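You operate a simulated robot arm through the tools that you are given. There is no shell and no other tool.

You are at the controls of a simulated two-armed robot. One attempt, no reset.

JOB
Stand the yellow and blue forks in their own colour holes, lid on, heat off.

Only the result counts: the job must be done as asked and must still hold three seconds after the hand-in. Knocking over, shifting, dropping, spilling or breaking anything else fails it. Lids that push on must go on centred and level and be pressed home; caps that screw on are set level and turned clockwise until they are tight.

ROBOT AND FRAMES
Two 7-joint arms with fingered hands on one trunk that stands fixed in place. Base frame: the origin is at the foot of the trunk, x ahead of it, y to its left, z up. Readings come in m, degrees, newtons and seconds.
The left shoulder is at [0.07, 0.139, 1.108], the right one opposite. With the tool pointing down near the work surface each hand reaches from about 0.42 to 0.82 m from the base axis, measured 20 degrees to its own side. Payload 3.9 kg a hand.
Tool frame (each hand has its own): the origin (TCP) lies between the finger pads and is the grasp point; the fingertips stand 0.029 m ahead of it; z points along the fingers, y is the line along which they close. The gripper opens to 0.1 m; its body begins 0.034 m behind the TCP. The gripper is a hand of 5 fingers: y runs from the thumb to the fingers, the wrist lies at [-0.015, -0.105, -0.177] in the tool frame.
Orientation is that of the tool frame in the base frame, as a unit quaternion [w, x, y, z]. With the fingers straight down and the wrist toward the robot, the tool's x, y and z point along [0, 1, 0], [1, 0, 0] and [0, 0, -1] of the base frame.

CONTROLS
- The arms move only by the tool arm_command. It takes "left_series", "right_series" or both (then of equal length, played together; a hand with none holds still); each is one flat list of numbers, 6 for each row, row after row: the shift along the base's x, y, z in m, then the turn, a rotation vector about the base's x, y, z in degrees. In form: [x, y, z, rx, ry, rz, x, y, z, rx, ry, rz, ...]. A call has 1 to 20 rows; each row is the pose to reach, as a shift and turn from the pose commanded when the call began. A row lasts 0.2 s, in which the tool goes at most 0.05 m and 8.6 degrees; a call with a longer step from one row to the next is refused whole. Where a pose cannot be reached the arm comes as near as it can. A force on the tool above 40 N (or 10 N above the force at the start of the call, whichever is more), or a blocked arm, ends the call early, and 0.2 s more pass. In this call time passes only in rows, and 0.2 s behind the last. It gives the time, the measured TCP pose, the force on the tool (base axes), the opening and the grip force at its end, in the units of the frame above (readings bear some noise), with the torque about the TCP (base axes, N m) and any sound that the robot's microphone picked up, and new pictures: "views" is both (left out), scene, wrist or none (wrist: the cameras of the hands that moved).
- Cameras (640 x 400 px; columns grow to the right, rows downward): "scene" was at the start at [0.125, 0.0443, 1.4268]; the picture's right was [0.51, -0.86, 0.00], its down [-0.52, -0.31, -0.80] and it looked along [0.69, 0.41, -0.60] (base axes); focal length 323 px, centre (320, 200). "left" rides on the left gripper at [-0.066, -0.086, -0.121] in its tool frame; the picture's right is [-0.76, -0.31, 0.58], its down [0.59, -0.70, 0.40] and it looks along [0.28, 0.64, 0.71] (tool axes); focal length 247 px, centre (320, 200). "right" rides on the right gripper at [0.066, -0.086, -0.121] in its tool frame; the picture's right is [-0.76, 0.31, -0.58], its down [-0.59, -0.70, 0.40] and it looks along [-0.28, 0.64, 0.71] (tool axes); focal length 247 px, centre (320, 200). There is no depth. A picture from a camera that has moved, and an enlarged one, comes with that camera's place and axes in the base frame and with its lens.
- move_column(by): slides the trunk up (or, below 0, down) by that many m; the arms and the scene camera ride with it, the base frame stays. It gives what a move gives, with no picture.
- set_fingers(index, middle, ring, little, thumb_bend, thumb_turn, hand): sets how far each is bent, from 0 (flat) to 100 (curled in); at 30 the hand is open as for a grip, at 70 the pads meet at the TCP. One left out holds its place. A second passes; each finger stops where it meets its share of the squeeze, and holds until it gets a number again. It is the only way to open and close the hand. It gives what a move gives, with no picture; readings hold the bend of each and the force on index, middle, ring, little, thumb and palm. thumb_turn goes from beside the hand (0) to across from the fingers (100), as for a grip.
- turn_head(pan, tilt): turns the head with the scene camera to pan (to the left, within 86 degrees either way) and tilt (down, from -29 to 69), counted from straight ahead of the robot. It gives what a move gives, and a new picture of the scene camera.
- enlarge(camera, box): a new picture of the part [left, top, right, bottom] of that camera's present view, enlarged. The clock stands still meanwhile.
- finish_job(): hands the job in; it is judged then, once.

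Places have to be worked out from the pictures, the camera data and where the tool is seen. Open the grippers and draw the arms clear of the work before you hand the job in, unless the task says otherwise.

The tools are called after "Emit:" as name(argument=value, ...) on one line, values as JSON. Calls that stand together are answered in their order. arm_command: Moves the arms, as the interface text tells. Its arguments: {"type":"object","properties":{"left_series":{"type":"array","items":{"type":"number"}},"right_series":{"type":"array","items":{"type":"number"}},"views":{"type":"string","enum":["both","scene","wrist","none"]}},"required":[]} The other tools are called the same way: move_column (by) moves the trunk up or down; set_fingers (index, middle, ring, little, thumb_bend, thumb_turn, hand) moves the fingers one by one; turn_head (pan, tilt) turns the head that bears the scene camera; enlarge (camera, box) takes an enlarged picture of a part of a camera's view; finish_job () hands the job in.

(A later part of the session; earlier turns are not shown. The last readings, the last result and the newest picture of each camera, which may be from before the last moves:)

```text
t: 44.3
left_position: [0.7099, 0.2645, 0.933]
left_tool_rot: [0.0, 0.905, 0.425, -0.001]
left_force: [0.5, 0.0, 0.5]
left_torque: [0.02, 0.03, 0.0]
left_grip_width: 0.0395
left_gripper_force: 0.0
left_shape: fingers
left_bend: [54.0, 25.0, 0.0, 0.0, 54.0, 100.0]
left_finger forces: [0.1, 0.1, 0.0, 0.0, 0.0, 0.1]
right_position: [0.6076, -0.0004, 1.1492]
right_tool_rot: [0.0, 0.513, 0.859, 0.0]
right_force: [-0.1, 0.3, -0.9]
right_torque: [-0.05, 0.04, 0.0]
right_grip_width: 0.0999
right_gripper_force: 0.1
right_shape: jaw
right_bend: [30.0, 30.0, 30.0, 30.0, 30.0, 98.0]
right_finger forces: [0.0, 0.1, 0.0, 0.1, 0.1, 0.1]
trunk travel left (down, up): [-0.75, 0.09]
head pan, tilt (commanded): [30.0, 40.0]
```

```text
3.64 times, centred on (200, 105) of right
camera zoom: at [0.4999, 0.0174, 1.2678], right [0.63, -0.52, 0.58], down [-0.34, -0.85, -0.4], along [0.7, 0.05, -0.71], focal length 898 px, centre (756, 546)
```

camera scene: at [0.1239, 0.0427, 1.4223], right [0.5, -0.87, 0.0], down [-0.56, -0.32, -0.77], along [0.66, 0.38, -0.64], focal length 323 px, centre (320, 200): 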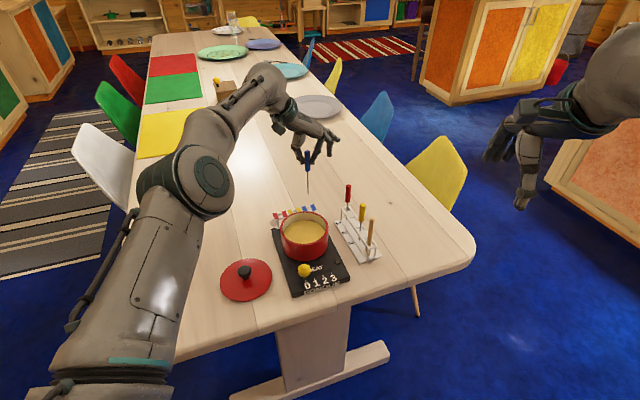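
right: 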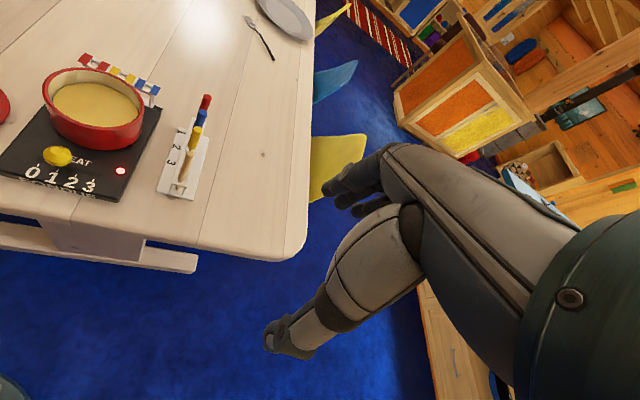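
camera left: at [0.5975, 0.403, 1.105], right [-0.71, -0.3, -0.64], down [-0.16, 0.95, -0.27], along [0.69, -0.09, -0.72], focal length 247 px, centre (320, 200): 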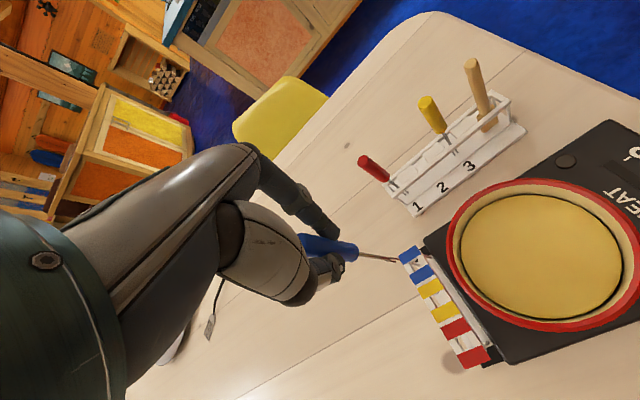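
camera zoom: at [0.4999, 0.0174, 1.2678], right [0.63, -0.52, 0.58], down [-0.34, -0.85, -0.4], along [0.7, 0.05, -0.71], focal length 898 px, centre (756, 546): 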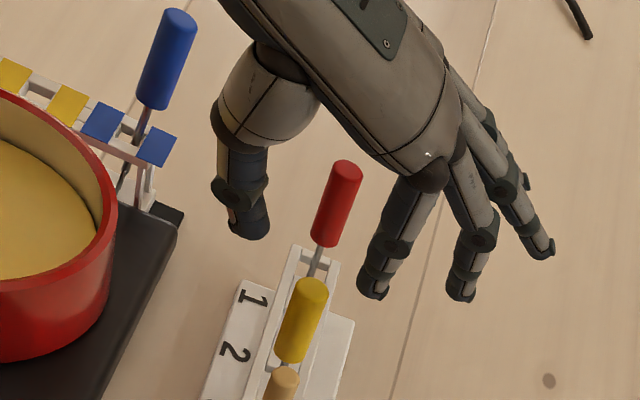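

The yellow handle now projects at (−9,+1) mm; I correct 3 mm and lower the pinch to z≈0.884.

Emit:
arm_command(left_series=[-0.0011, -0.0029, -0.01, 0, 0, 0, -0.0011, -0.0029, -0.022, 0, 0, 0, -0.0011, -0.0029, -0.034, 0, 0, 0, -0.0011, -0.0029, -0.043, 0, 0, 0, -0.0011, -0.0029, -0.049, 0, 0, 0, -0.0011, -0.0029, -0.049, 0, 0, 0], views="none")

Emit:
enlarge(camera="scene", box=[340, 170, 390, 220])

Emit:
enlarge(camera="left", box=[260, 180, 390, 280])

Emit:
enlarge(camera="right", box=[170, 70, 260, 160])

```text
t: 45.7
left_position: [0.7093, 0.2583, 0.883]
left_tool_rot: [0.0, 0.905, 0.425, -0.001]
left_force: [0.0, -0.1, -0.2]
left_torque: [0.03, 0.0, -0.01]
left_grip_width: 0.0396
left_gripper_force: 0.0
left_shape: fingers
left_bend: [54.0, 25.0, 0.0, 0.0, 54.0, 100.0]
left_finger forces: [0.0, 0.0, 0.0, 0.0, 0.0, 0.0]
right_position: [0.6069, -0.0004, 1.1482]
right_tool_rot: [0.0, 0.513, 0.858, 0.0]
right_force: [0.0, -0.5, -1.5]
right_torque: [0.02, 0.01, 0.01]
right_grip_width: 0.0997
right_gripper_force: 0.0
right_shape: jaw
right_bend: [30.0, 30.0, 30.0, 30.0, 30.0, 98.0]
right_finger forces: [0.0, 0.0, 0.0, 0.0, 0.0, 0.1]
trunk travel left (down, up): [-0.75, 0.09]
head pan, tilt (commanded): [30.0, 40.0]
```

```text
8.00 times, centred on (365, 195) of scene
camera zoom: at [0.1237, 0.0426, 1.4223], right [0.5, -0.87, 0.0], down [-0.56, -0.32, -0.77], along [0.66, 0.38, -0.64], focal length 2587 px, centre (-40, 240)
```

zoom: 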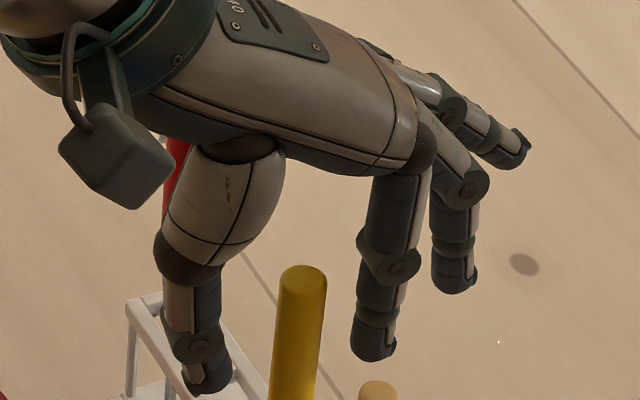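

```text
4.00 times, centred on (325, 230) of left
camera zoom: at [0.601, 0.2633, 1.0026], right [-0.72, -0.39, -0.58], down [-0.17, 0.9, -0.4], along [0.67, -0.19, -0.71], focal length 988 px, centre (300, 80)
```

zoom: 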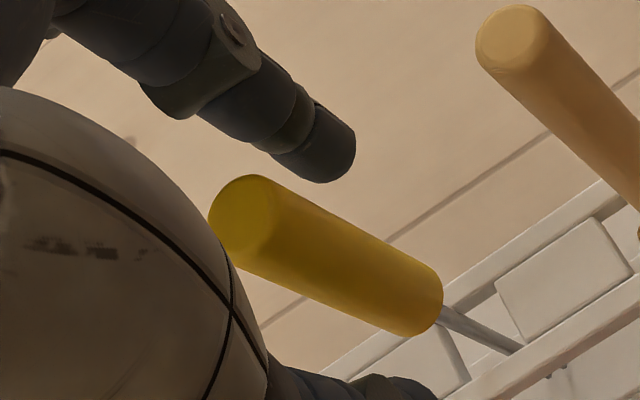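

```text
4.44 times, centred on (215, 115) of right
camera zoom: at [0.4999, 0.0173, 1.2678], right [0.63, -0.52, 0.58], down [-0.34, -0.85, -0.4], along [0.7, 0.05, -0.71], focal length 1098 px, centre (787, 578)
```

zoom: 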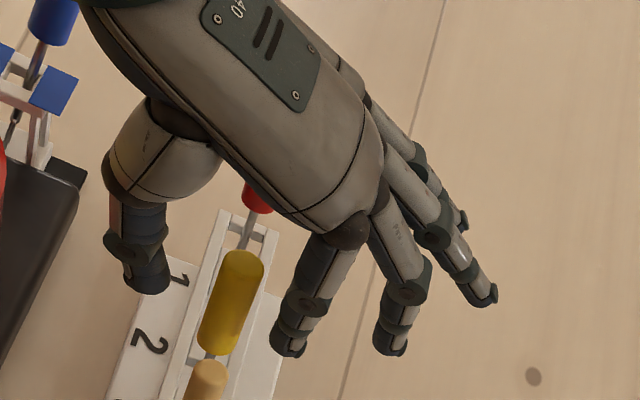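

The yellow handle is vertical at about (−5,−3) mm, nearly ideal. A 3 mm centering shift, then I close index and thumb.

Emit:
arm_command(left_series=[-0.0017, 0.0027, 0, 0, 0, 0, -0.0017, 0.0027, 0, 0, 0, 0], views="none")

Emit:
set_fingers(hand="left", index=74, thumb_bend=74)

Emit:
enlarge(camera="scene", box=[340, 170, 390, 220])

Emit:
enlarge(camera="left", box=[260, 180, 390, 280])

Emit:
enlarge(camera="right", box=[170, 70, 260, 160])

```text
t: 46.3
left_position: [0.7071, 0.2624, 0.8831]
left_tool_rot: [0.001, 0.905, 0.425, -0.001]
left_force: [-0.2, 0.9, 0.1]
left_torque: [0.0, -0.03, -0.02]
left_grip_width: 0.0396
left_gripper_force: 0.1
left_shape: fingers
left_bend: [54.0, 25.0, 0.0, 0.0, 54.0, 100.0]
left_finger forces: [0.0, 0.0, 0.0, 0.1, 0.0, 0.0]
right_position: [0.6072, 0.0003, 1.1492]
right_tool_rot: [0.0, 0.513, 0.859, 0.0]
right_force: [-0.5, -0.1, -0.1]
right_torque: [0.03, 0.03, -0.01]
right_grip_width: 0.0999
right_gripper_force: 0.1
right_shape: jaw
right_bend: [30.0, 30.0, 30.0, 30.0, 30.0, 98.0]
right_finger forces: [0.1, 0.1, 0.1, 0.0, 0.1, 0.0]
trunk travel left (down, up): [-0.75, 0.09]
head pan, tilt (commanded): [30.0, 40.0]
```

```text
t: 47.3
left_position: [0.707, 0.2618, 0.883]
left_tool_rot: [0.0, 0.905, 0.424, -0.001]
left_force: [0.1, -0.8, 0.3]
left_torque: [0.0, -0.02, 0.02]
left_grip_width: 0.0095
left_gripper_force: 7.8
left_shape: fingers
left_bend: [72.0, 25.0, 0.0, 0.0, 68.0, 100.0]
left_finger forces: [7.3, 0.0, 0.0, 0.0, 7.4, 0.1]
right_position: [0.6076, 0.0007, 1.1494]
right_tool_rot: [-0.001, 0.513, 0.859, 0.0]
right_force: [-0.2, -0.2, 0.0]
right_torque: [-0.02, -0.02, 0.0]
right_grip_width: 0.0998
right_gripper_force: 0.0
right_shape: jaw
right_bend: [30.0, 30.0, 30.0, 30.0, 30.0, 98.0]
right_finger forces: [0.1, 0.1, 0.0, 0.0, 0.0, 0.1]
trunk travel left (down, up): [-0.75, 0.09]
head pan, tilt (commanded): [30.0, 40.0]
```

```text
8.00 times, centred on (365, 195) of scene
camera zoom: at [0.1239, 0.0426, 1.4223], right [0.5, -0.87, 0.0], down [-0.56, -0.32, -0.77], along [0.66, 0.38, -0.64], focal length 2587 px, centre (-40, 240)
```

zoom: 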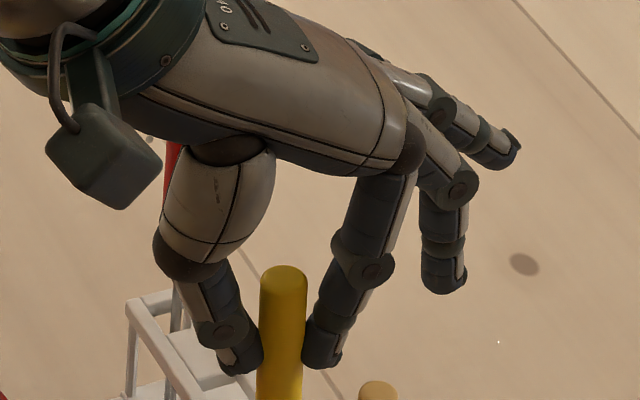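

```text
4.00 times, centred on (325, 230) of left
camera zoom: at [0.5996, 0.2662, 1.0023], right [-0.72, -0.39, -0.57], down [-0.17, 0.9, -0.4], along [0.67, -0.19, -0.71], focal length 988 px, centre (300, 80)
```

zoom: 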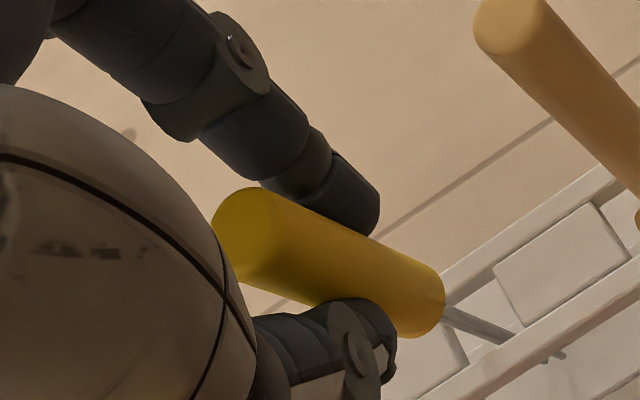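

```text
4.44 times, centred on (215, 115) of right
camera zoom: at [0.5, 0.0174, 1.2678], right [0.63, -0.52, 0.58], down [-0.34, -0.85, -0.4], along [0.7, 0.05, -0.71], focal length 1098 px, centre (787, 578)
```

zoom: 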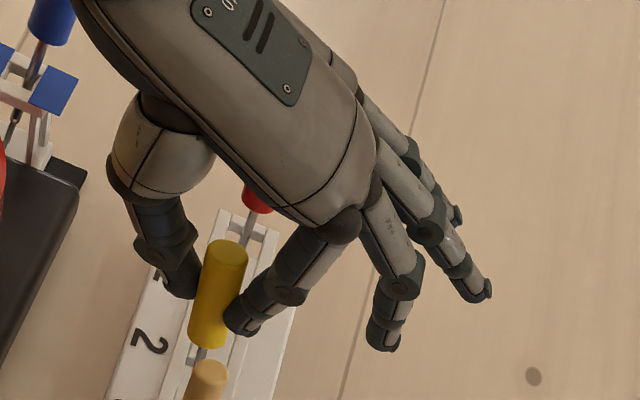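

Firm grip (7.3/7.4 N). I lift straight up slowly.

Emit:
arm_command(left_series=[0, 0, 0.008, 0, 0, 0, 0, 0, 0.018, 0, 0, 0, 0, 0, 0.03, 0, 0, 0, 0, 0, 0.045, 0, 0, 0, 0, 0, 0.062, 0, 0, 0, 0, 0, 0.08, 0, 0, 0, 0, 0, 0.098, 0, 0, 0, 0, 0, 0.115, 0, 0, 0, 0, 0, 0.13, 0, 0, 0, 0, 0, 0.135, 0, 0, 0, 0, 0, 0.135, 0, 0, 0], views="none")

Emit:
enlarge(camera="scene", box=[310, 120, 400, 220])

Emit:
enlarge(camera="left", box=[260, 160, 460, 310])

Emit:
enlarge(camera="right", box=[120, 0, 280, 140])

```text
t: 49.7
left_position: [0.7072, 0.2598, 1.0189]
left_tool_rot: [0.0, 0.905, 0.425, -0.002]
left_force: [-0.6, -0.8, -0.7]
left_torque: [-0.02, 0.04, 0.02]
left_grip_width: 0.0095
left_gripper_force: 7.0
left_shape: fingers
left_bend: [72.0, 25.0, 0.0, 0.0, 68.0, 100.0]
left_finger forces: [7.4, 0.0, 0.0, 0.0, 7.3, 0.0]
right_position: [0.6077, -0.0002, 1.149]
right_tool_rot: [0.0, 0.513, 0.858, 0.0]
right_force: [-0.3, 0.0, 0.4]
right_torque: [-0.01, 0.0, 0.02]
right_grip_width: 0.0997
right_gripper_force: 0.0
right_shape: jaw
right_bend: [30.0, 30.0, 30.0, 30.0, 30.0, 98.0]
right_finger forces: [0.0, 0.0, 0.0, 0.0, 0.0, 0.1]
trunk travel left (down, up): [-0.75, 0.09]
head pan, tilt (commanded): [30.0, 40.0]
```

```text
4.00 times, centred on (355, 170) of scene
camera zoom: at [0.1239, 0.0426, 1.4223], right [0.5, -0.87, 0.0], down [-0.56, -0.32, -0.77], along [0.66, 0.38, -0.64], focal length 1294 px, centre (180, 320)
```

zoom: 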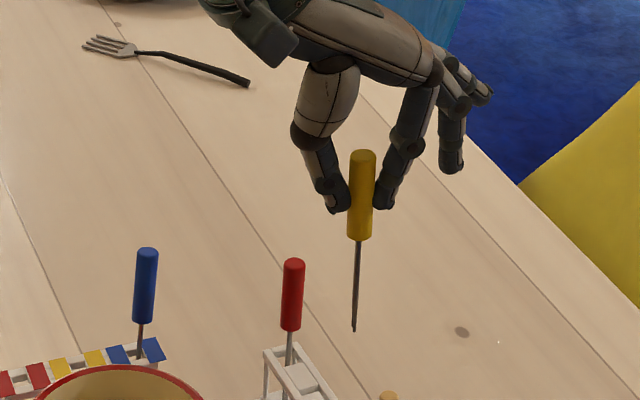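

```text
2.67 times, centred on (360, 235) of left
camera zoom: at [0.6001, 0.2655, 1.1386], right [-0.72, -0.39, -0.57], down [-0.17, 0.9, -0.4], along [0.67, -0.19, -0.71], focal length 659 px, centre (213, 107)
```

zoom: 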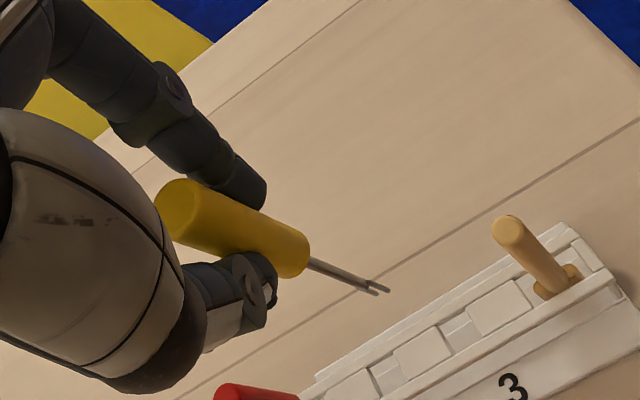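

```text
2.86 times, centred on (200, 70) of right
camera zoom: at [0.5, 0.0174, 1.2678], right [0.63, -0.52, 0.58], down [-0.34, -0.85, -0.4], along [0.7, 0.05, -0.71], focal length 706 px, centre (663, 571)
```

zoom: 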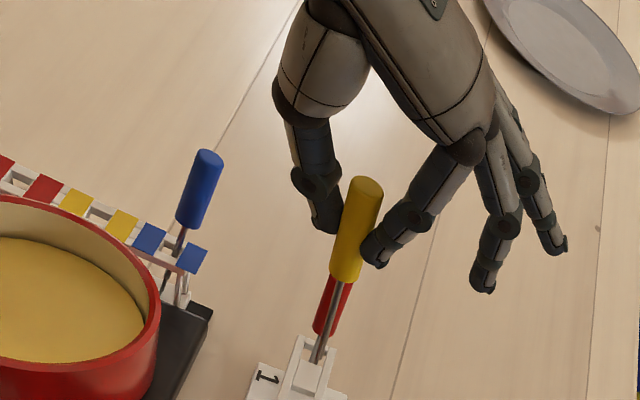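

The yellow fork is held, tilted ~7° (tip toward +x). I rotate the hand +7.3° about y to make it vertical while carrying it toward the yellow hole ≈[0.672,0.440], tip at z≈0.90 (above the blue fork's top).

Emit:
arm_command(left_series=[-0.001, 0.008, 0.003, 0, 0.4, 0, -0.003, 0.022, 0.005, 0.05, 1, 0, -0.005, 0.04, 0.006, 0.1, 1.7, 0, -0.007, 0.06, 0.006, 0.1, 2.5, 0, -0.0095, 0.08, 0.006, 0.15, 3.3, 0, -0.012, 0.1, 0.006, 0.2, 4.1, 0, -0.0145, 0.12, 0.006, 0.25, 4.9, 0, -0.0165, 0.14, 0.006, 0.3, 5.7, 0, -0.019, 0.158, 0.005, 0.3, 6.4, 0, -0.0205, 0.172, 0.003, 0.35, 7, 0, -0.022, 0.182, 0.001, 0.35, 7.3, 0, -0.022, 0.184, 0, 0.35, 7.3, 0, -0.022, 0.184, 0, 0.35, 7.3, 0], views="none")

Emit:
enlarge(camera="scene", box=[260, 120, 360, 220])

Emit:
enlarge(camera="left", box=[260, 160, 460, 310])

Emit:
enlarge(camera="right", box=[40, 0, 200, 120])

```text
t: 52.5
left_position: [0.6597, 0.4351, 1.008]
left_tool_rot: [-0.03, 0.903, 0.425, -0.058]
left_force: [0.6, -0.2, -0.4]
left_torque: [-0.01, 0.01, -0.01]
left_grip_width: 0.0093
left_gripper_force: 7.3
left_shape: fingers
left_bend: [72.0, 25.0, 0.0, 0.0, 68.0, 100.0]
left_finger forces: [7.2, 0.0, 0.0, 0.0, 7.2, 0.1]
left hand out of reach, approached as far as the arm can: row 8, 9, 10, 11, 12, 13
right_position: [0.6072, 0.0005, 1.1495]
right_tool_rot: [0.0, 0.513, 0.858, 0.0]
right_force: [0.7, -0.2, -0.2]
right_torque: [0.01, -0.03, 0.0]
right_grip_width: 0.0997
right_gripper_force: 0.1
right_shape: jaw
right_bend: [30.0, 30.0, 30.0, 30.0, 30.0, 98.0]
right_finger forces: [0.1, 0.1, 0.1, 0.1, 0.0, 0.0]
trunk travel left (down, up): [-0.75, 0.09]
head pan, tilt (commanded): [30.0, 40.0]
```

```text
4.00 times, centred on (310, 170) of scene
camera zoom: at [0.1237, 0.0427, 1.4223], right [0.5, -0.87, 0.0], down [-0.56, -0.32, -0.77], along [0.66, 0.38, -0.64], focal length 1294 px, centre (360, 320)
```

zoom: 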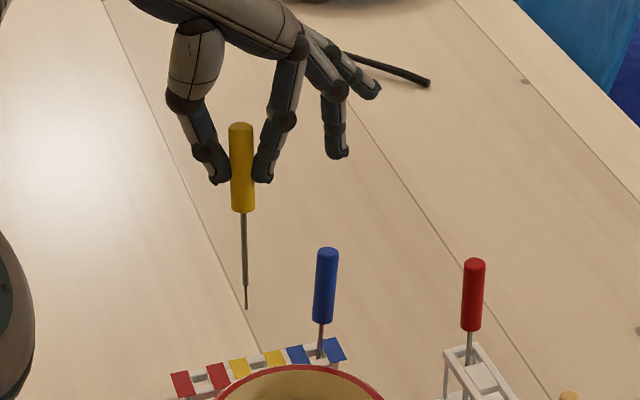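

```text
2.67 times, centred on (360, 235) of left
camera zoom: at [0.5695, 0.4384, 1.1405], right [-0.79, -0.38, -0.48], down [-0.22, 0.9, -0.37], along [0.58, -0.19, -0.8], focal length 659 px, centre (213, 107)
```

zoom: 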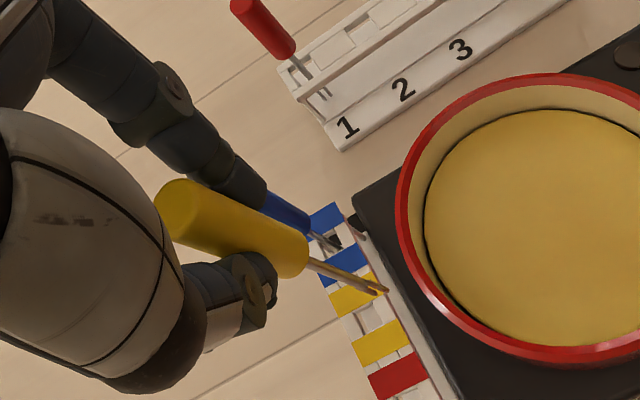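

```text
3.33 times, centred on (120, 60) of right
camera zoom: at [0.4998, 0.0175, 1.2678], right [0.63, -0.52, 0.58], down [-0.34, -0.85, -0.4], along [0.7, 0.05, -0.71], focal length 823 px, centre (987, 667)
```

zoom: 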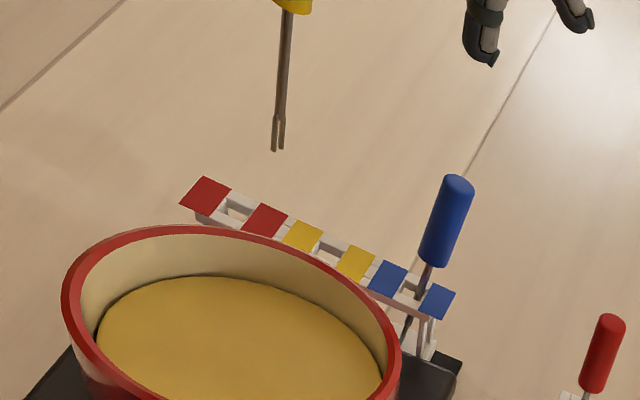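

The arm is at its reach limit here (25 mm short) because the wrist lies too far out at this yaw. I turn the hand +28° about the vertical, which brings the wrist closer and keeps the fork vertical, then re-measure.

Emit:
arm_command(left_series=[0, 0, 0, 0, 0, 5, 0, 0, 0, 0, 0, 11, 0, 0, 0, 0, 0, 17, 0, 0, 0, 0, 0, 23, 0, 0, 0, 0, 0, 28, 0, 0, 0, 0, 0, 28, 0, 0, 0, 0, 0, 28], views="none")

Emit:
enlarge(camera="scene", box=[260, 120, 360, 220])

Emit:
enlarge(camera="left", box=[260, 160, 460, 310])

Emit:
enlarge(camera="right", box=[40, 0, 200, 120])

```text
t: 54.1
left_position: [0.6956, 0.4531, 1.0142]
left_tool_rot: [-0.015, 0.773, 0.63, -0.063]
left_force: [0.0, 0.0, -0.6]
left_torque: [0.01, 0.0, -0.01]
left_grip_width: 0.0091
left_gripper_force: 6.9
left_shape: fingers
left_bend: [72.0, 25.0, 0.0, 0.0, 68.0, 100.0]
left_finger forces: [7.2, 0.0, 0.0, 0.1, 7.2, 0.1]
left hand out of reach, approached as far as the arm can: row 1, 2, 3, 4, 5, 6, 7
right_position: [0.6082, 0.0001, 1.149]
right_tool_rot: [0.0, 0.513, 0.859, 0.0]
right_force: [0.6, 0.4, 0.1]
right_torque: [0.02, -0.01, 0.01]
right_grip_width: 0.1
right_gripper_force: 0.1
right_shape: jaw
right_bend: [30.0, 30.0, 30.0, 30.0, 30.0, 98.0]
right_finger forces: [0.0, 0.0, 0.0, 0.0, 0.0, 0.0]
trunk travel left (down, up): [-0.75, 0.09]
head pan, tilt (commanded): [30.0, 40.0]
```

```text
4.00 times, centred on (310, 170) of scene
camera zoom: at [0.1238, 0.0427, 1.4223], right [0.5, -0.87, 0.0], down [-0.56, -0.32, -0.77], along [0.66, 0.38, -0.64], focal length 1294 px, centre (360, 320)
```

zoom: 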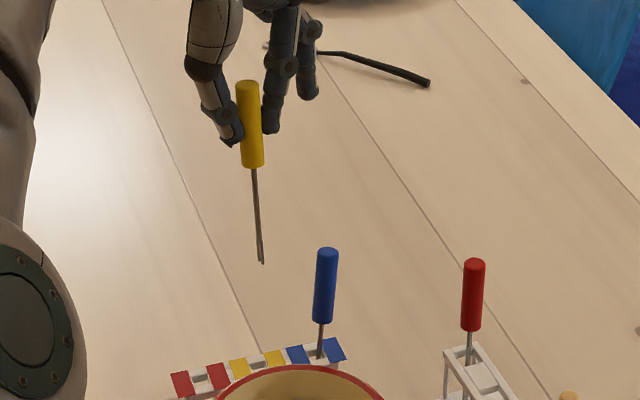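

```text
2.67 times, centred on (360, 235) of left
camera zoom: at [0.6133, 0.414, 1.1469], right [-0.52, -0.71, -0.48], down [-0.61, 0.7, -0.37], along [0.6, 0.1, -0.8], focal length 659 px, centre (213, 107)
```

zoom: 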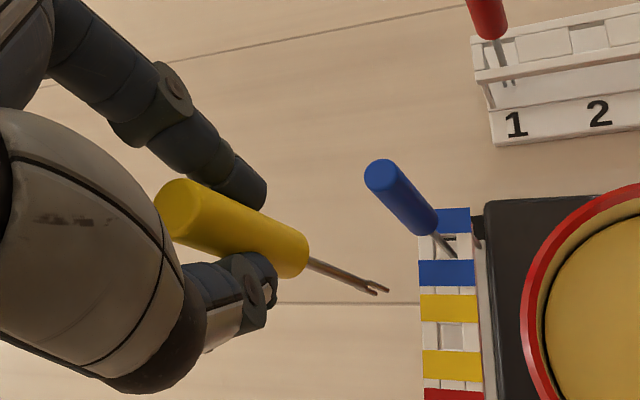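

```text
3.33 times, centred on (120, 60) of right
camera zoom: at [0.4999, 0.0175, 1.2678], right [0.63, -0.52, 0.58], down [-0.34, -0.85, -0.4], along [0.7, 0.05, -0.71], focal length 823 px, centre (987, 667)
```

zoom: 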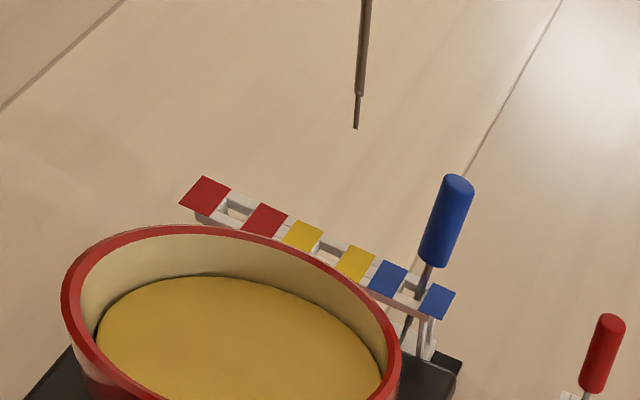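

After the turn the fork is nearly vertical: tip ≈[0.6873,0.4438,0.895]; the yellow hole measures ≈[0.6732,0.4415,0.816]. I shift back toward the hole, trim 1.8° of tilt and lower to tip ≈0.85.

Emit:
arm_command(left_series=[-0.002, -0.001, -0.006, 0.1, 0.3, 0, -0.005, -0.0015, -0.016, 0.2, 0.8, 0, -0.008, -0.002, -0.027, 0.4, 1.3, 0, -0.0105, -0.003, -0.037, 0.5, 1.8, 0, -0.0105, -0.003, -0.045, 0.5, 1.8, 0, -0.0105, -0.003, -0.045, 0.5, 1.8, 0, -0.0105, -0.003, -0.045, 0.5, 1.8, 0], views="none")

Emit:
enlarge(camera="scene", box=[270, 140, 340, 220])

Emit:
enlarge(camera="left", box=[300, 190, 460, 310])

Emit:
enlarge(camera="right", box=[80, 0, 200, 110])

```text
t: 55.7
left_position: [0.6956, 0.4551, 0.9706]
left_tool_rot: [-0.028, 0.772, 0.63, -0.073]
left_force: [-0.1, 0.3, 0.2]
left_torque: [-0.01, -0.01, -0.01]
left_grip_width: 0.0096
left_gripper_force: 6.7
left_shape: fingers
left_bend: [72.0, 25.0, 0.0, 0.0, 68.0, 100.0]
left_finger forces: [7.2, 0.1, 0.1, 0.1, 7.2, 0.0]
left hand out of reach, approached as far as the arm can: row 2, 3, 4, 5, 6, 7
right_position: [0.6075, -0.0009, 1.1478]
right_tool_rot: [0.0, 0.512, 0.859, 0.0]
right_force: [0.5, -0.5, 0.2]
right_torque: [0.0, -0.02, 0.02]
right_grip_width: 0.1
right_gripper_force: 0.0
right_shape: jaw
right_bend: [30.0, 30.0, 30.0, 30.0, 30.0, 98.0]
right_finger forces: [0.1, 0.1, 0.1, 0.0, 0.0, 0.1]
trunk travel left (down, up): [-0.75, 0.09]
head pan, tilt (commanded): [30.0, 40.0]
```

```text
5.00 times, centred on (305, 180) of scene
camera zoom: at [0.1239, 0.0427, 1.4223], right [0.5, -0.87, 0.0], down [-0.56, -0.32, -0.77], along [0.66, 0.38, -0.64], focal length 1617 px, centre (395, 300)
```

zoom: 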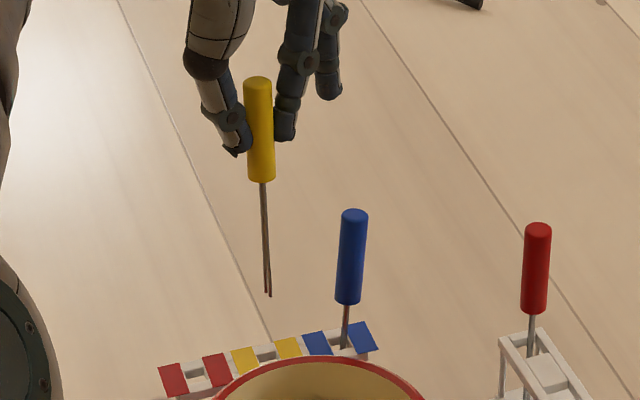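

```text
3.33 times, centred on (380, 250) of left
camera zoom: at [0.6174, 0.4137, 1.1045], right [-0.53, -0.71, -0.47], down [-0.63, 0.7, -0.34], along [0.57, 0.11, -0.81], focal length 823 px, centre (120, 33)
```

zoom: 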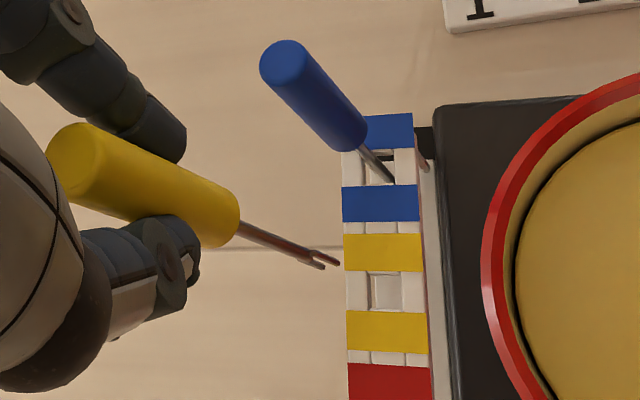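

```text
3.64 times, centred on (140, 55) of right
camera zoom: at [0.5, 0.0174, 1.2678], right [0.63, -0.52, 0.58], down [-0.34, -0.85, -0.4], along [0.7, 0.05, -0.71], focal length 898 px, centre (974, 727)
```

zoom: 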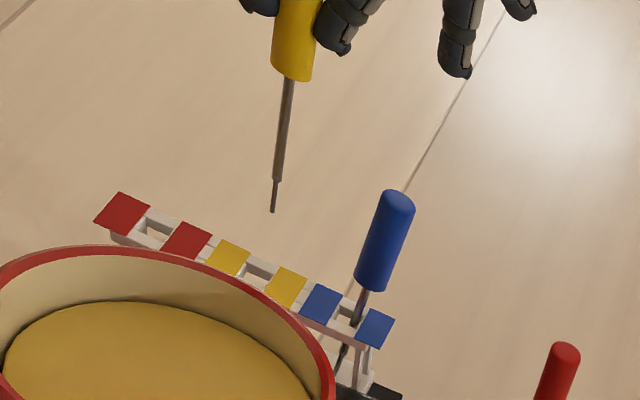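

The arm still reports out of reach with an outward error at this yaw, while at yaw −40° it fell short; in between should fit. I turn back −9° about vertical with a compensating shift and re-measure.

Emit:
arm_command(left_series=[0.003, 0.001, 0, 0, 0, -2, 0.006, 0.003, 0, 0, 0, -4.5, 0.01, 0.005, 0, 0, 0, -7, 0.0136, 0.0065, 0, 0, 0, -9, 0.0136, 0.0065, 0, 0, 0, -9, 0.0136, 0.0065, 0, 0, 0, -9], views="none")

Emit:
enlarge(camera="scene", box=[270, 140, 340, 220])

Emit:
enlarge(camera="left", box=[300, 190, 460, 310])

```text
t: 57.1
left_position: [0.6879, 0.4489, 0.9614]
left_tool_rot: [-0.034, 0.819, 0.568, -0.07]
left_force: [-0.4, 0.3, -1.0]
left_torque: [-0.01, 0.0, -0.01]
left_grip_width: 0.0092
left_gripper_force: 7.8
left_shape: fingers
left_bend: [72.0, 25.0, 0.0, 0.0, 68.0, 100.0]
left_finger forces: [7.2, 0.0, 0.0, 0.0, 7.1, 0.0]
left hand out of reach, approached as far as the arm can: row 1, 2, 3, 4, 5, 6
right_position: [0.6062, -0.001, 1.1496]
right_tool_rot: [0.001, 0.512, 0.859, 0.0]
right_force: [-0.4, -0.4, -0.2]
right_torque: [0.03, 0.02, 0.01]
right_grip_width: 0.1002
right_gripper_force: 0.3
right_shape: jaw
right_bend: [30.0, 30.0, 30.0, 30.0, 30.0, 98.0]
right_finger forces: [0.0, 0.0, 0.1, 0.0, 0.1, 0.0]
trunk travel left (down, up): [-0.75, 0.09]
head pan, tilt (commanded): [30.0, 40.0]
```

```text
5.00 times, centred on (305, 180) of scene
camera zoom: at [0.1233, 0.0423, 1.4224], right [0.5, -0.87, 0.0], down [-0.56, -0.32, -0.77], along [0.66, 0.38, -0.64], focal length 1617 px, centre (395, 300)
```

zoom: 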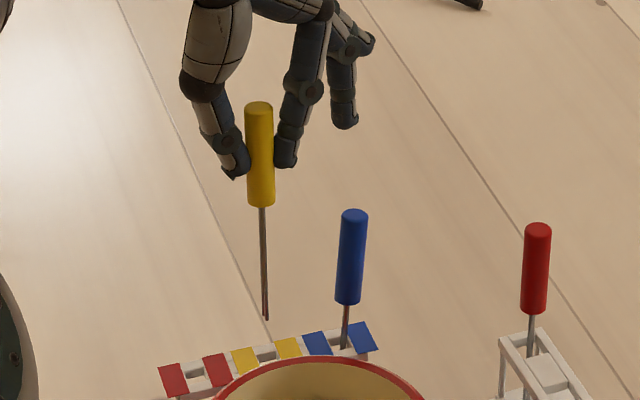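

```text
3.33 times, centred on (380, 250) of left
camera zoom: at [0.6033, 0.4203, 1.0961], right [-0.63, -0.61, -0.47], down [-0.51, 0.79, -0.34], along [0.58, 0.02, -0.81], focal length 823 px, centre (120, 33)
```

zoom: 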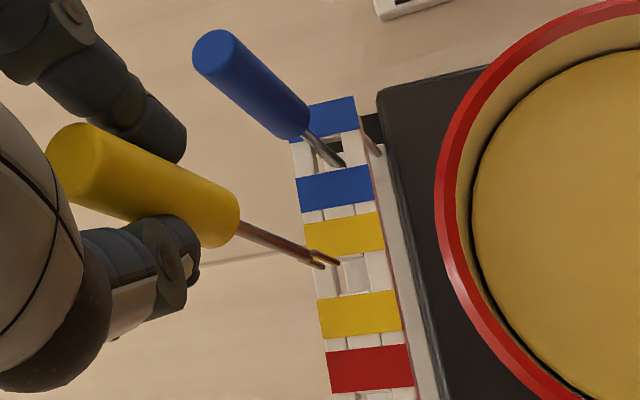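

Now it fits: tip ≈[0.6728,0.4416,0.843] versus hole ≈[0.6718,0.4412,0.816], fork vertical within 1°. I lower in small steps and re-check before entering the hole.

Emit:
arm_command(left_series=[-0.0005, 0, -0.008, 0, 0, 0, -0.001, 0, -0.016, 0, 0, 0, -0.001, 0, -0.025, 0, 0, 0, -0.001, 0, -0.025, 0, 0, 0], views="none")

Emit:
enlarge(camera="scene", box=[275, 160, 335, 220])

Emit:
enlarge(camera="left", box=[310, 190, 430, 290])

Emit:
enlarge(camera="right", box=[90, 10, 180, 100])

```text
t: 58.1
left_position: [0.6871, 0.4481, 0.9362]
left_tool_rot: [-0.034, 0.819, 0.568, -0.07]
left_force: [0.2, -0.9, 0.4]
left_torque: [0.01, 0.01, 0.03]
left_grip_width: 0.0096
left_gripper_force: 7.1
left_shape: fingers
left_bend: [72.0, 25.0, 0.0, 0.0, 68.0, 100.0]
left_finger forces: [7.1, 0.0, 0.0, 0.0, 7.1, 0.1]
right_position: [0.6066, -0.0002, 1.1495]
right_tool_rot: [0.0, 0.512, 0.859, 0.001]
right_force: [0.1, -0.6, 0.6]
right_torque: [0.02, -0.01, 0.01]
right_grip_width: 0.0996
right_gripper_force: 0.1
right_shape: jaw
right_bend: [30.0, 30.0, 30.0, 30.0, 30.0, 98.0]
right_finger forces: [0.1, 0.0, 0.0, 0.0, 0.1, 0.1]
trunk travel left (down, up): [-0.75, 0.09]
head pan, tilt (commanded): [30.0, 40.0]
```

```text
6.67 times, centred on (305, 190) of scene
camera zoom: at [0.1236, 0.0425, 1.4223], right [0.5, -0.87, 0.0], down [-0.56, -0.32, -0.77], along [0.66, 0.38, -0.64], focal length 2156 px, centre (420, 267)
```

zoom: 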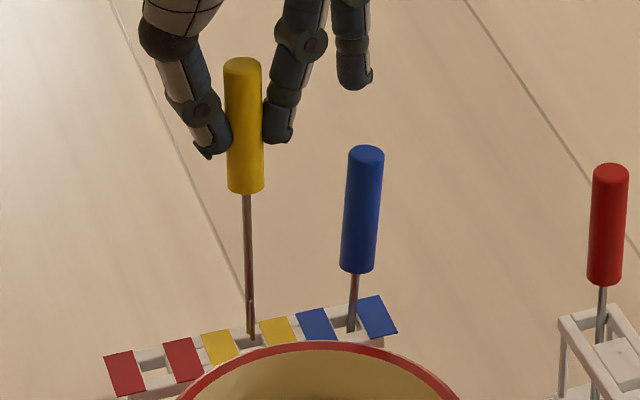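

```text
4.00 times, centred on (370, 240) of left
camera zoom: at [0.6036, 0.42, 1.0706], right [-0.63, -0.61, -0.47], down [-0.51, 0.79, -0.34], along [0.58, 0.02, -0.81], focal length 988 px, centre (120, 40)
```

zoom: 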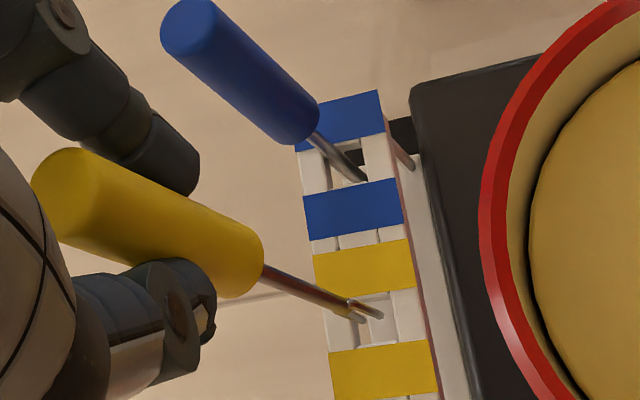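

```text
4.44 times, centred on (135, 55) of right
camera zoom: at [0.4998, 0.0172, 1.2679], right [0.63, -0.52, 0.58], down [-0.34, -0.85, -0.4], along [0.7, 0.05, -0.71], focal length 1098 px, centre (1142, 844)
```

zoom: 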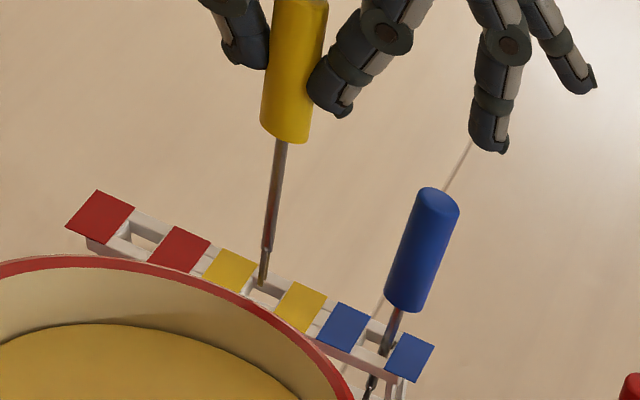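

The tines are exactly at the centre of the yellow hole in all three views. I continue straight down 30 mm.

Emit:
arm_command(left_series=[0, 0, -0.007, 0, 0, 0, 0, 0, -0.014, 0, 0, 0, 0, 0, -0.022, 0, 0, 0, 0, 0, -0.03, 0, 0, 0, 0, 0, -0.03, 0, 0, 0], views="none")

Emit:
enlarge(camera="scene", box=[275, 160, 335, 220])

Emit:
enlarge(camera="left", box=[310, 190, 430, 290])

Emit:
enlarge(camera="right", box=[90, 10, 180, 100])

```text
t: 59.3
left_position: [0.6877, 0.4488, 0.9056]
left_tool_rot: [-0.035, 0.82, 0.567, -0.07]
left_force: [0.3, 0.1, 0.2]
left_torque: [-0.03, -0.02, -0.01]
left_grip_width: 0.0092
left_gripper_force: 7.4
left_shape: fingers
left_bend: [72.0, 25.0, 0.0, 0.0, 68.0, 100.0]
left_finger forces: [7.1, 0.1, 0.0, 0.0, 7.1, 0.0]
right_position: [0.607, 0.0003, 1.1501]
right_tool_rot: [0.0, 0.513, 0.859, 0.0]
right_force: [0.8, 0.8, 0.2]
right_torque: [0.02, 0.03, -0.01]
right_grip_width: 0.0999
right_gripper_force: 0.1
right_shape: jaw
right_bend: [30.0, 30.0, 30.0, 30.0, 30.0, 98.0]
right_finger forces: [0.0, 0.1, 0.0, 0.0, 0.0, 0.1]
trunk travel left (down, up): [-0.75, 0.09]
head pan, tilt (commanded): [30.0, 40.0]
```

```text
6.67 times, centred on (305, 190) of scene
camera zoom: at [0.1237, 0.0425, 1.4223], right [0.5, -0.87, 0.0], down [-0.56, -0.32, -0.77], along [0.66, 0.38, -0.64], focal length 2156 px, centre (420, 267)
```

zoom: 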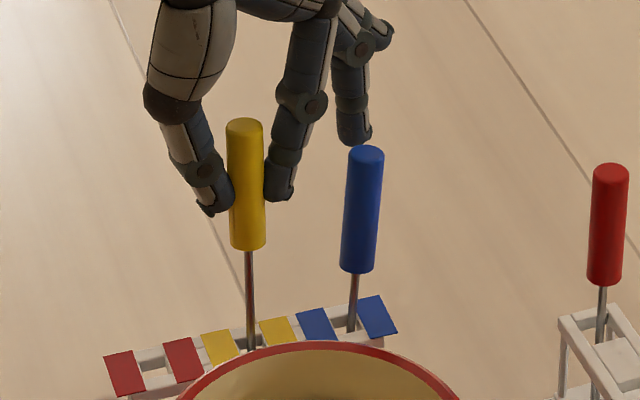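

```text
4.00 times, centred on (370, 240) of left
camera zoom: at [0.6033, 0.4208, 1.0413], right [-0.63, -0.61, -0.47], down [-0.51, 0.79, -0.34], along [0.58, 0.02, -0.81], focal length 988 px, centre (120, 40)
```

zoom: 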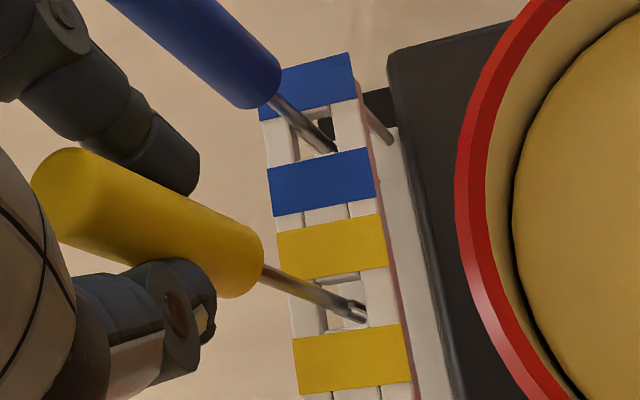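

```text
4.44 times, centred on (135, 55) of right
camera zoom: at [0.4999, 0.0173, 1.2679], right [0.63, -0.52, 0.58], down [-0.34, -0.85, -0.4], along [0.7, 0.05, -0.71], focal length 1098 px, centre (1142, 844)
```

zoom: 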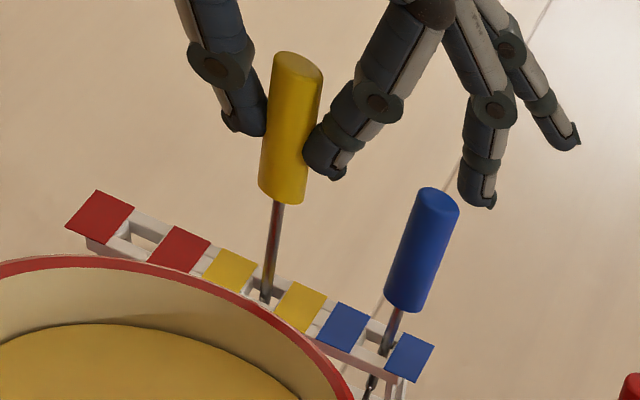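

The tines are through the yellow hole without force, and the index passes the blue handle with some millimetres to spare. I lower another 11 mm and check the gap.

Emit:
arm_command(left_series=[0, 0, -0.004, 0, 0, 0, 0, 0, -0.008, 0, 0, 0, 0, 0, -0.011, 0, 0, 0, 0, 0, -0.011, 0, 0, 0], views="none")

Emit:
enlarge(camera="scene", box=[275, 160, 335, 220])

Emit:
enlarge(camera="left", box=[270, 170, 430, 290])

Emit:
enlarge(camera="right", box=[90, 10, 180, 110])

```text
t: 60.3
left_position: [0.688, 0.4472, 0.8973]
left_tool_rot: [-0.034, 0.82, 0.567, -0.07]
left_force: [0.0, -0.5, 0.5]
left_torque: [-0.06, -0.01, 0.01]
left_grip_width: 0.0093
left_gripper_force: 7.2
left_shape: fingers
left_bend: [72.0, 25.0, 0.0, 0.0, 68.0, 100.0]
left_finger forces: [7.4, 0.0, 0.0, 0.0, 7.2, 0.0]
right_position: [0.6065, -0.0007, 1.149]
right_tool_rot: [0.0, 0.513, 0.858, -0.001]
right_force: [-0.7, -0.1, -0.4]
right_torque: [-0.01, -0.04, 0.0]
right_grip_width: 0.0996
right_gripper_force: 0.0
right_shape: jaw
right_bend: [30.0, 30.0, 30.0, 30.0, 30.0, 98.0]
right_finger forces: [0.0, 0.0, 0.0, 0.1, 0.0, 0.0]
trunk travel left (down, up): [-0.75, 0.09]
head pan, tilt (commanded): [30.0, 40.0]
```

```text
6.67 times, centred on (305, 190) of scene
camera zoom: at [0.1237, 0.0425, 1.4223], right [0.5, -0.87, 0.0], down [-0.56, -0.32, -0.77], along [0.66, 0.38, -0.64], focal length 2156 px, centre (420, 267)
```

zoom: 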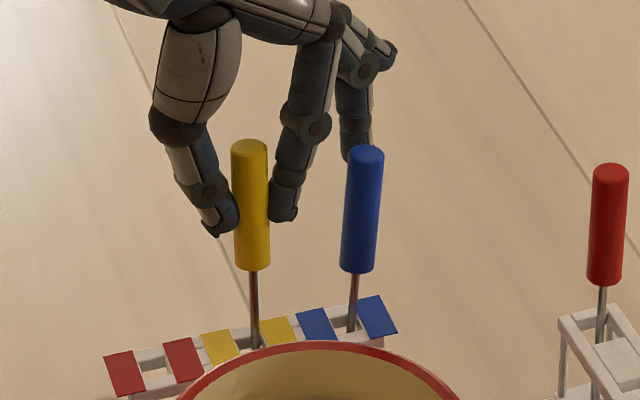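

```text
3.33 times, centred on (350, 230) of left
camera zoom: at [0.6039, 0.4197, 1.0306], right [-0.63, -0.61, -0.47], down [-0.51, 0.79, -0.34], along [0.58, 0.02, -0.81], focal length 823 px, centre (220, 100)
```

zoom: 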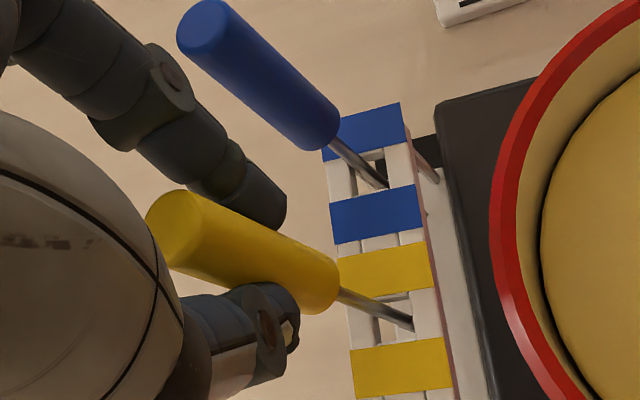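

```text
4.00 times, centred on (135, 60) of right
camera zoom: at [0.4998, 0.0173, 1.2679], right [0.63, -0.52, 0.58], down [-0.34, -0.85, -0.4], along [0.7, 0.05, -0.71], focal length 988 px, centre (1060, 760)
```

zoom: 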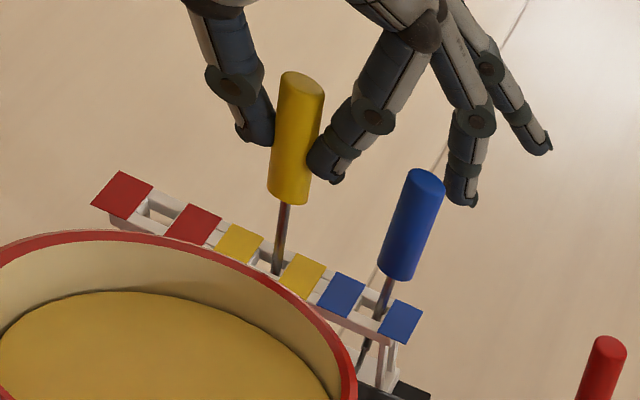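

About 9 mm remain to the base compared with the seated blue fork. I lower 7 mm more, then release.

Emit:
arm_command(left_series=[0, 0, -0.003, 0, 0, 0, 0, 0, -0.006, 0, 0, 0, 0, 0, -0.007, 0, 0, 0, 0, 0, -0.007, 0, 0, 0], views="none")

Emit:
enlarge(camera="scene", box=[275, 160, 335, 220])

Emit:
enlarge(camera="left", box=[270, 170, 430, 290])

```text
t: 61.3
left_position: [0.6869, 0.447, 0.89]
left_tool_rot: [-0.034, 0.82, 0.567, -0.07]
left_force: [-2.9, -3.2, 3.0]
left_torque: [-0.09, 0.07, -0.03]
left_grip_width: 0.0092
left_gripper_force: 7.7
left_shape: fingers
left_bend: [73.0, 25.0, 0.0, 0.0, 68.0, 100.0]
left_finger forces: [8.0, 0.0, 0.1, 0.1, 7.8, 0.1]
right_position: [0.6073, -0.0003, 1.1502]
right_tool_rot: [0.001, 0.512, 0.859, 0.001]
right_force: [0.2, -0.7, -0.9]
right_torque: [-0.01, 0.03, -0.04]
right_grip_width: 0.0997
right_gripper_force: 0.2
right_shape: jaw
right_bend: [30.0, 30.0, 30.0, 30.0, 30.0, 98.0]
right_finger forces: [0.0, 0.1, 0.0, 0.0, 0.0, 0.0]
trunk travel left (down, up): [-0.75, 0.09]
head pan, tilt (commanded): [30.0, 40.0]
```

```text
6.67 times, centred on (305, 190) of scene
camera zoom: at [0.1227, 0.0414, 1.4225], right [0.5, -0.87, 0.0], down [-0.56, -0.32, -0.77], along [0.66, 0.38, -0.64], focal length 2156 px, centre (420, 267)
```

zoom: 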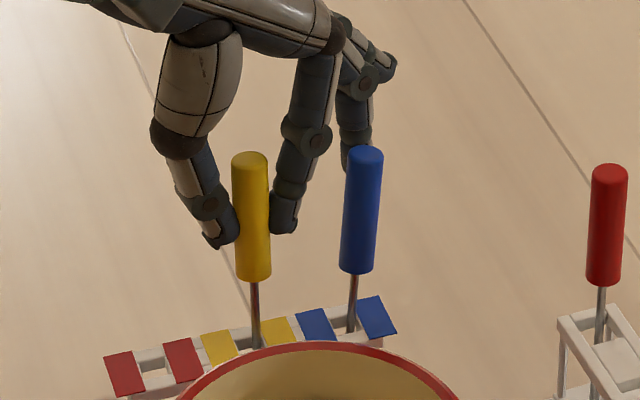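

```text
3.33 times, centred on (350, 230) of left
camera zoom: at [0.6039, 0.4194, 1.0247], right [-0.63, -0.61, -0.47], down [-0.51, 0.79, -0.34], along [0.58, 0.02, -0.81], focal length 823 px, centre (220, 100)
```

zoom: 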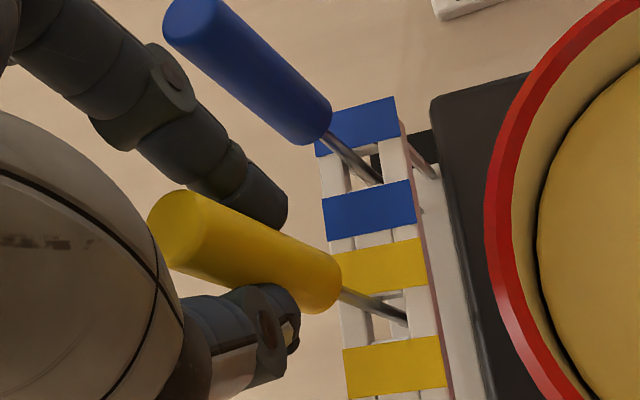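

Contact with the base (3 N up). I release: the thumb opens widely (free side), the index only a little (blue fork side).

Emit:
set_fingers(hand="left", index=66, thumb_bend=54)

Emit:
enlarge(camera="scene", box=[275, 160, 335, 220])

Emit:
enlarge(camera="left", box=[270, 170, 430, 290])

Emit:
enlarge(camera="right", box=[90, 10, 180, 110])

```text
t: 62.3
left_position: [0.6881, 0.4479, 0.8902]
left_tool_rot: [-0.034, 0.819, 0.568, -0.069]
left_force: [0.9, -0.2, 0.3]
left_torque: [-0.03, -0.03, 0.01]
left_grip_width: 0.0253
left_gripper_force: 0.0
left_shape: fingers
left_bend: [66.0, 25.0, 0.0, 0.0, 54.0, 100.0]
left_finger forces: [0.0, 0.0, 0.0, 0.1, 0.0, 0.0]
right_position: [0.6067, 0.0006, 1.149]
right_tool_rot: [0.001, 0.513, 0.858, 0.0]
right_force: [-0.3, 0.4, -0.2]
right_torque: [0.02, 0.0, 0.0]
right_grip_width: 0.0998
right_gripper_force: 0.2
right_shape: jaw
right_bend: [30.0, 30.0, 30.0, 30.0, 30.0, 98.0]
right_finger forces: [0.1, 0.0, 0.1, 0.0, 0.1, 0.1]
trunk travel left (down, up): [-0.75, 0.09]
head pan, tilt (commanded): [30.0, 40.0]
```

```text
6.67 times, centred on (305, 190) of scene
camera zoom: at [0.1237, 0.0425, 1.4223], right [0.5, -0.87, 0.0], down [-0.56, -0.32, -0.77], along [0.66, 0.38, -0.64], focal length 2156 px, centre (420, 267)
```

zoom: 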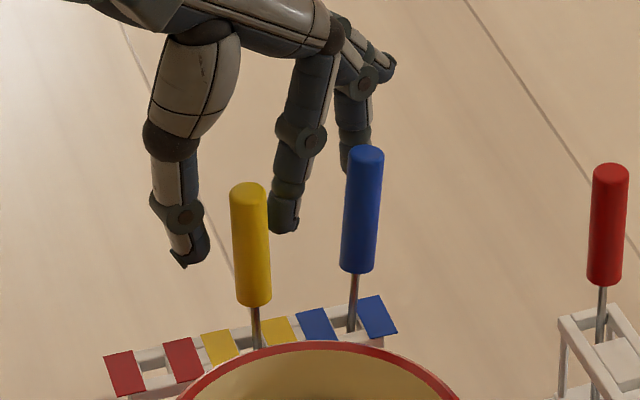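

```text
3.33 times, centred on (350, 230) of left
camera zoom: at [0.6045, 0.4204, 1.0237], right [-0.63, -0.61, -0.47], down [-0.51, 0.79, -0.34], along [0.58, 0.02, -0.81], focal length 823 px, centre (220, 100)
```

zoom: 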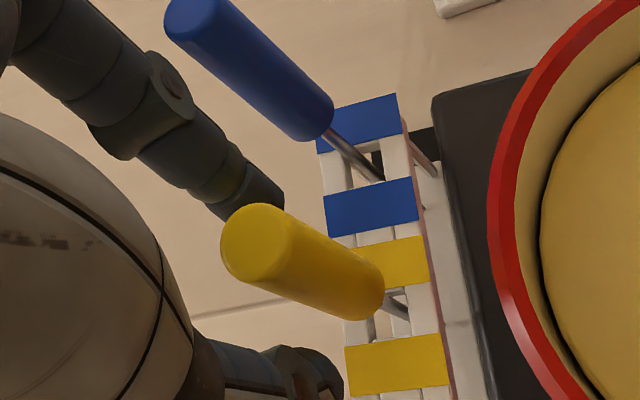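

```text
4.00 times, centred on (135, 60) of right
camera zoom: at [0.4998, 0.0172, 1.2679], right [0.63, -0.52, 0.58], down [-0.34, -0.85, -0.4], along [0.7, 0.05, -0.71], focal length 988 px, centre (1060, 760)
```

zoom: 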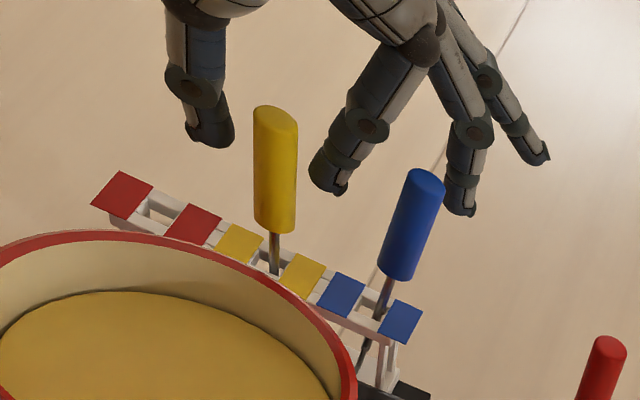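

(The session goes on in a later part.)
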